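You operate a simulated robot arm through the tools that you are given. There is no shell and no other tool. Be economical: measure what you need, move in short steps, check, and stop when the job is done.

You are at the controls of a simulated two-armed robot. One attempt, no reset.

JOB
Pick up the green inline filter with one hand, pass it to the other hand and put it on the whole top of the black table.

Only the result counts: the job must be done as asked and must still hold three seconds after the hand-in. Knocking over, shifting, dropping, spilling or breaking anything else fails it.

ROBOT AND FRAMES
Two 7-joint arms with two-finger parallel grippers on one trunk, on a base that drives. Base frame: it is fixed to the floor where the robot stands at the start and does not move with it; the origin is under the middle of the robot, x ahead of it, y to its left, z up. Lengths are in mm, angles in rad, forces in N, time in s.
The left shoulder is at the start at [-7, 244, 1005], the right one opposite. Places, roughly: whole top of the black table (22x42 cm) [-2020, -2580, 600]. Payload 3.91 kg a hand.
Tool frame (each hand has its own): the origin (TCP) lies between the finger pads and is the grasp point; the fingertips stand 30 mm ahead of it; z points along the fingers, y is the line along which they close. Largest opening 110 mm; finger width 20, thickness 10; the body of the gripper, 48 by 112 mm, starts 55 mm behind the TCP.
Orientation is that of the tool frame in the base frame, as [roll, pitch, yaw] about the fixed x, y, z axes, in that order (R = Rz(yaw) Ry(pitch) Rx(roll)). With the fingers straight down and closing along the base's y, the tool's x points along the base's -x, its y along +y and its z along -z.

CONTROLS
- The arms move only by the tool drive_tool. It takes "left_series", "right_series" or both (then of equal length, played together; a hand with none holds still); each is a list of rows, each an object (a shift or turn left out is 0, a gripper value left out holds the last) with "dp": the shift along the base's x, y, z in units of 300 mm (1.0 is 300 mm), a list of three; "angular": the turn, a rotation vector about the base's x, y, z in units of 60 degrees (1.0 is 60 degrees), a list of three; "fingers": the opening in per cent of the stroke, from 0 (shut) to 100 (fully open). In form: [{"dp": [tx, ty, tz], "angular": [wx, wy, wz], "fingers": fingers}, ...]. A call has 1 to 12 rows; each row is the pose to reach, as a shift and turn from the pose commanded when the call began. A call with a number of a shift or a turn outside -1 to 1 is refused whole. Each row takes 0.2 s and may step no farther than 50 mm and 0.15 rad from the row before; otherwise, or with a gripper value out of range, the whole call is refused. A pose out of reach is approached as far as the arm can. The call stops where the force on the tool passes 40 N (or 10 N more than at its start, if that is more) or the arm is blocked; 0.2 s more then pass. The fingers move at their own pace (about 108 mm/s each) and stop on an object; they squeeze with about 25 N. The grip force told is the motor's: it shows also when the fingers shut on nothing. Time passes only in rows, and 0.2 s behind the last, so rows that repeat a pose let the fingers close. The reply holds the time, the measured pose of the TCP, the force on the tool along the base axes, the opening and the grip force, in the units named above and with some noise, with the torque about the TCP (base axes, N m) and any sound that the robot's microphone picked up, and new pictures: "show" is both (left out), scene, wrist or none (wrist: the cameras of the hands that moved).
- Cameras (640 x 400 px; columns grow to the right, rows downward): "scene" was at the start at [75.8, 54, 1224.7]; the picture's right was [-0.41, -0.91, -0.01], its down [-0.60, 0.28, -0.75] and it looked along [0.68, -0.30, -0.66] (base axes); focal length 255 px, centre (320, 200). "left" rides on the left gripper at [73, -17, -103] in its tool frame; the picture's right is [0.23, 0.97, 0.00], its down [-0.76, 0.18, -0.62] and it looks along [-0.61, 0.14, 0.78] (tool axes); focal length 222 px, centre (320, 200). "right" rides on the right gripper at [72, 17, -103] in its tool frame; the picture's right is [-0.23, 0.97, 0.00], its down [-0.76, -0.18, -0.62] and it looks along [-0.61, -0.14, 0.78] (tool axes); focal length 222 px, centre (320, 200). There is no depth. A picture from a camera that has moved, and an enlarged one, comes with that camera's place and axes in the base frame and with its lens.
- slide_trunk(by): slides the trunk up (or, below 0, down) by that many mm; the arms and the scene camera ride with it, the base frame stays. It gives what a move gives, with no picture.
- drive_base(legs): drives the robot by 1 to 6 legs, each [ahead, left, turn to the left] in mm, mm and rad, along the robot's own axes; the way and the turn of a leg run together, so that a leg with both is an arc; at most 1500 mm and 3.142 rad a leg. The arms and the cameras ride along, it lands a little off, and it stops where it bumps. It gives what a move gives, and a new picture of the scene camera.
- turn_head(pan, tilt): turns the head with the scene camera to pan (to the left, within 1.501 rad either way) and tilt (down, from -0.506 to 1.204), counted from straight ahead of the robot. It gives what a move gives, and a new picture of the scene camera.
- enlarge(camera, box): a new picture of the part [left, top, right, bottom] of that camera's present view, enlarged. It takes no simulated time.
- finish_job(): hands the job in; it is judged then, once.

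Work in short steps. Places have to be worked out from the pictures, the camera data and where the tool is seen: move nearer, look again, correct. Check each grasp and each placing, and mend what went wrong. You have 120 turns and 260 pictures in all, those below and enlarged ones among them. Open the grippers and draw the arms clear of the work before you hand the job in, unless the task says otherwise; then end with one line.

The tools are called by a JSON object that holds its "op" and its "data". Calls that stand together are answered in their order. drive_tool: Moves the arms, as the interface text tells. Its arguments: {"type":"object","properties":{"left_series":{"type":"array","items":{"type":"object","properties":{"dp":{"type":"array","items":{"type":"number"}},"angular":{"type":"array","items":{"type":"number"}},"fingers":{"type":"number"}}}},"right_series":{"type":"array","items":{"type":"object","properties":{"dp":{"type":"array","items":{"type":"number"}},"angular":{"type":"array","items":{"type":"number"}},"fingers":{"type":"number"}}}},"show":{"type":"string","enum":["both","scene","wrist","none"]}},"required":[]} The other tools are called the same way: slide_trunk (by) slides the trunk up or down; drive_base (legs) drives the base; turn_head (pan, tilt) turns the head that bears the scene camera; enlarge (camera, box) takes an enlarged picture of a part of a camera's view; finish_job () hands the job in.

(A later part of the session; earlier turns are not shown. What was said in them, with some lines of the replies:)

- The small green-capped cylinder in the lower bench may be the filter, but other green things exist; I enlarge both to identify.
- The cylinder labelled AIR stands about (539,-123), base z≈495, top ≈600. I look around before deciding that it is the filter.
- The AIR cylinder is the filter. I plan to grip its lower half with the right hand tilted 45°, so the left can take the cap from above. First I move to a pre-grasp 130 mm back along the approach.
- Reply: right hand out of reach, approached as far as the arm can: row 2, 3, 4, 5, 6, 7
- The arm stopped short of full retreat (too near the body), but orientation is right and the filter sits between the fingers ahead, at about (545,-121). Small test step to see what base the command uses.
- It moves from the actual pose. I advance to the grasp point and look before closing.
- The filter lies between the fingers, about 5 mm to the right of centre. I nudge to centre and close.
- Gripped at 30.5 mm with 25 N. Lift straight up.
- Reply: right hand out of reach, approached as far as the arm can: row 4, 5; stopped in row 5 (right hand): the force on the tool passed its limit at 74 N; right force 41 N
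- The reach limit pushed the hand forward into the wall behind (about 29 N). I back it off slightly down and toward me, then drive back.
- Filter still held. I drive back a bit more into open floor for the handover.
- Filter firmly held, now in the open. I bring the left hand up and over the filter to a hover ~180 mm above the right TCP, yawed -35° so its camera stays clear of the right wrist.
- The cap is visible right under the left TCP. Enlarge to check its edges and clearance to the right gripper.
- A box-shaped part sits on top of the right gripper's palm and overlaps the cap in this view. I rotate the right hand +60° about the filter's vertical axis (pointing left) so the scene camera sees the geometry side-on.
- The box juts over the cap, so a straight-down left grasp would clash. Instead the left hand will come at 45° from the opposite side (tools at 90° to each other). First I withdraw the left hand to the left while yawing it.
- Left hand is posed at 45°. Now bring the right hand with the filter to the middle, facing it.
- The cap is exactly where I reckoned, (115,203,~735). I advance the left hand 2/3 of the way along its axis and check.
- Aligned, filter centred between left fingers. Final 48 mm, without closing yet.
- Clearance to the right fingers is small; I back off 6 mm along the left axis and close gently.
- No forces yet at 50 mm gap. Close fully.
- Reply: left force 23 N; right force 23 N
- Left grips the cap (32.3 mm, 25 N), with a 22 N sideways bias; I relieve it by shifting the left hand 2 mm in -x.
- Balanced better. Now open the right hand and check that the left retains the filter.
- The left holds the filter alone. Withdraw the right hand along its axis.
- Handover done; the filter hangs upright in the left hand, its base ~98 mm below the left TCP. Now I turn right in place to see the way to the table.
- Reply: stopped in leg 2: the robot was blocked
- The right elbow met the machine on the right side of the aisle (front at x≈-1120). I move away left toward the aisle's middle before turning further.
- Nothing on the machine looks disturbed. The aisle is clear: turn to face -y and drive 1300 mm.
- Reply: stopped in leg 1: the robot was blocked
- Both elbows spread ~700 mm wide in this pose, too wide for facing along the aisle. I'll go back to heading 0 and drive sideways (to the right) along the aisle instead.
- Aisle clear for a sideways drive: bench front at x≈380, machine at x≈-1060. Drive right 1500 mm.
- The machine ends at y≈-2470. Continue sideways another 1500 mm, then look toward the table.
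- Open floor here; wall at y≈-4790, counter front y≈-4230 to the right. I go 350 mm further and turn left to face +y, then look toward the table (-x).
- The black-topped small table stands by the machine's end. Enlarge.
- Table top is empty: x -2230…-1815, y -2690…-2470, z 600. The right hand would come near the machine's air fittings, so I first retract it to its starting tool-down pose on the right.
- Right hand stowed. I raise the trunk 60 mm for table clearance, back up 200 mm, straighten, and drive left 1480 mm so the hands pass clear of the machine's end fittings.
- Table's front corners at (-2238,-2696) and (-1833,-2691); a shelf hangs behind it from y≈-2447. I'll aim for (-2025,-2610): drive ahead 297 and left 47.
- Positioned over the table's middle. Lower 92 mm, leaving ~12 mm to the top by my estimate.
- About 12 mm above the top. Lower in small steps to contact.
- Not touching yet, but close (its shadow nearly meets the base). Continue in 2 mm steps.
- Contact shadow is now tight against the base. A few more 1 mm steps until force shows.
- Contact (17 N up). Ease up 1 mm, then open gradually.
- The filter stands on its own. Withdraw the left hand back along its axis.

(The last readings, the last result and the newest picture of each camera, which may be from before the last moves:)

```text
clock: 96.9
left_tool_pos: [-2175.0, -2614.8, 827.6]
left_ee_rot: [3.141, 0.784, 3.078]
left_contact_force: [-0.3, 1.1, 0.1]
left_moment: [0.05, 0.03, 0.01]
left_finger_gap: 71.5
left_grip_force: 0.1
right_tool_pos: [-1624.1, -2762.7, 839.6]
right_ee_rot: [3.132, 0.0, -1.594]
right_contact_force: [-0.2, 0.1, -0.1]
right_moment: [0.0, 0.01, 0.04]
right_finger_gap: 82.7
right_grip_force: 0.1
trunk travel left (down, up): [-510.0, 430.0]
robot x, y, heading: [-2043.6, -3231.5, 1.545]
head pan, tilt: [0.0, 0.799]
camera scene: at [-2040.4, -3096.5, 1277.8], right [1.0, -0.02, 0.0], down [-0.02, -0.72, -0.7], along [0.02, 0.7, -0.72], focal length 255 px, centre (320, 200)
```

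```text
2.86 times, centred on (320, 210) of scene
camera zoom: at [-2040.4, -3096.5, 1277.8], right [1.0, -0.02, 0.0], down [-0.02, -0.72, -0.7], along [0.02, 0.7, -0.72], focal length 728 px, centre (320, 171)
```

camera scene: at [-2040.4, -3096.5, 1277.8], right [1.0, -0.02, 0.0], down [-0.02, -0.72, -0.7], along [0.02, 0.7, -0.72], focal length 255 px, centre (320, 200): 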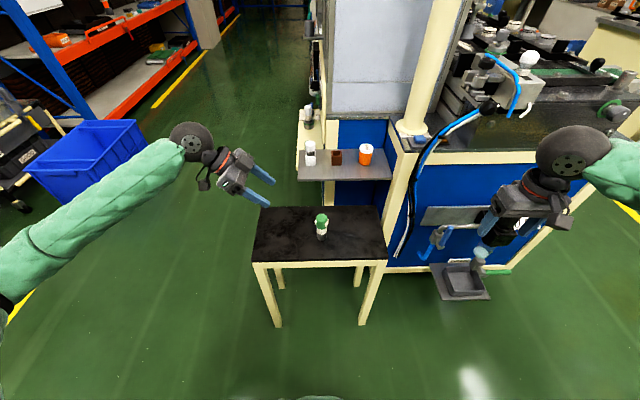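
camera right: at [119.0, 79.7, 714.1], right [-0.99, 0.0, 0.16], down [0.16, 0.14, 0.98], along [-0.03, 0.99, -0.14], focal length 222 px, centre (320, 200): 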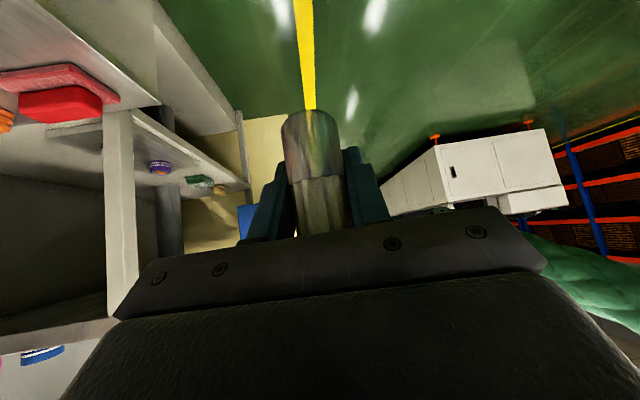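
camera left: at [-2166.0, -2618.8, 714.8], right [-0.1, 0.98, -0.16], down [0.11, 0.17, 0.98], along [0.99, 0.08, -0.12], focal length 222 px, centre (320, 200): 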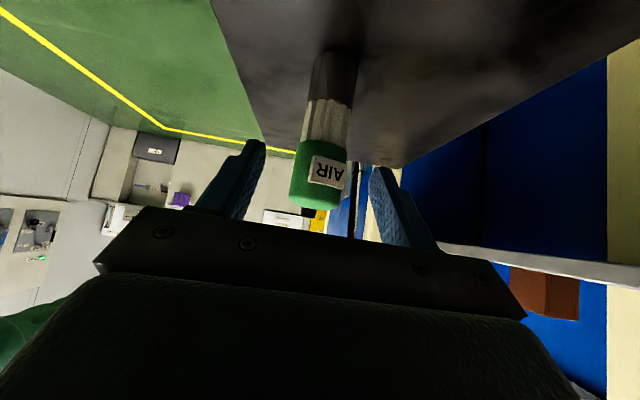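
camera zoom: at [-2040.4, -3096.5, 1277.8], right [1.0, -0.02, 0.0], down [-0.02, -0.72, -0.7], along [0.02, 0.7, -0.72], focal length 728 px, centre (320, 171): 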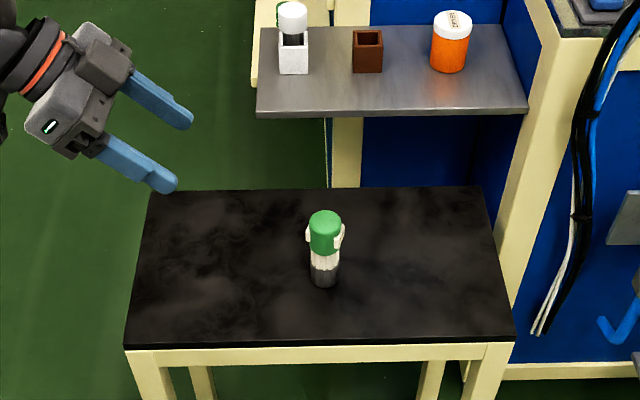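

The filter stands upright in the middle of the black table, with both grippers open and clear. I hand the job in.

{"op": "finish_job", "data": {}}

```text
The job is handed in.
```

The green inline filter was picked up by the right hand, passed to the left, and now stands upright near the middle of the black table, with both grippers open and clear. While driving, the robot was blocked twice near the machine on the aisle's right side, and once while lifting the right hand pressed against the wall behind the bench. I saw nothing disturbed in the pictures.
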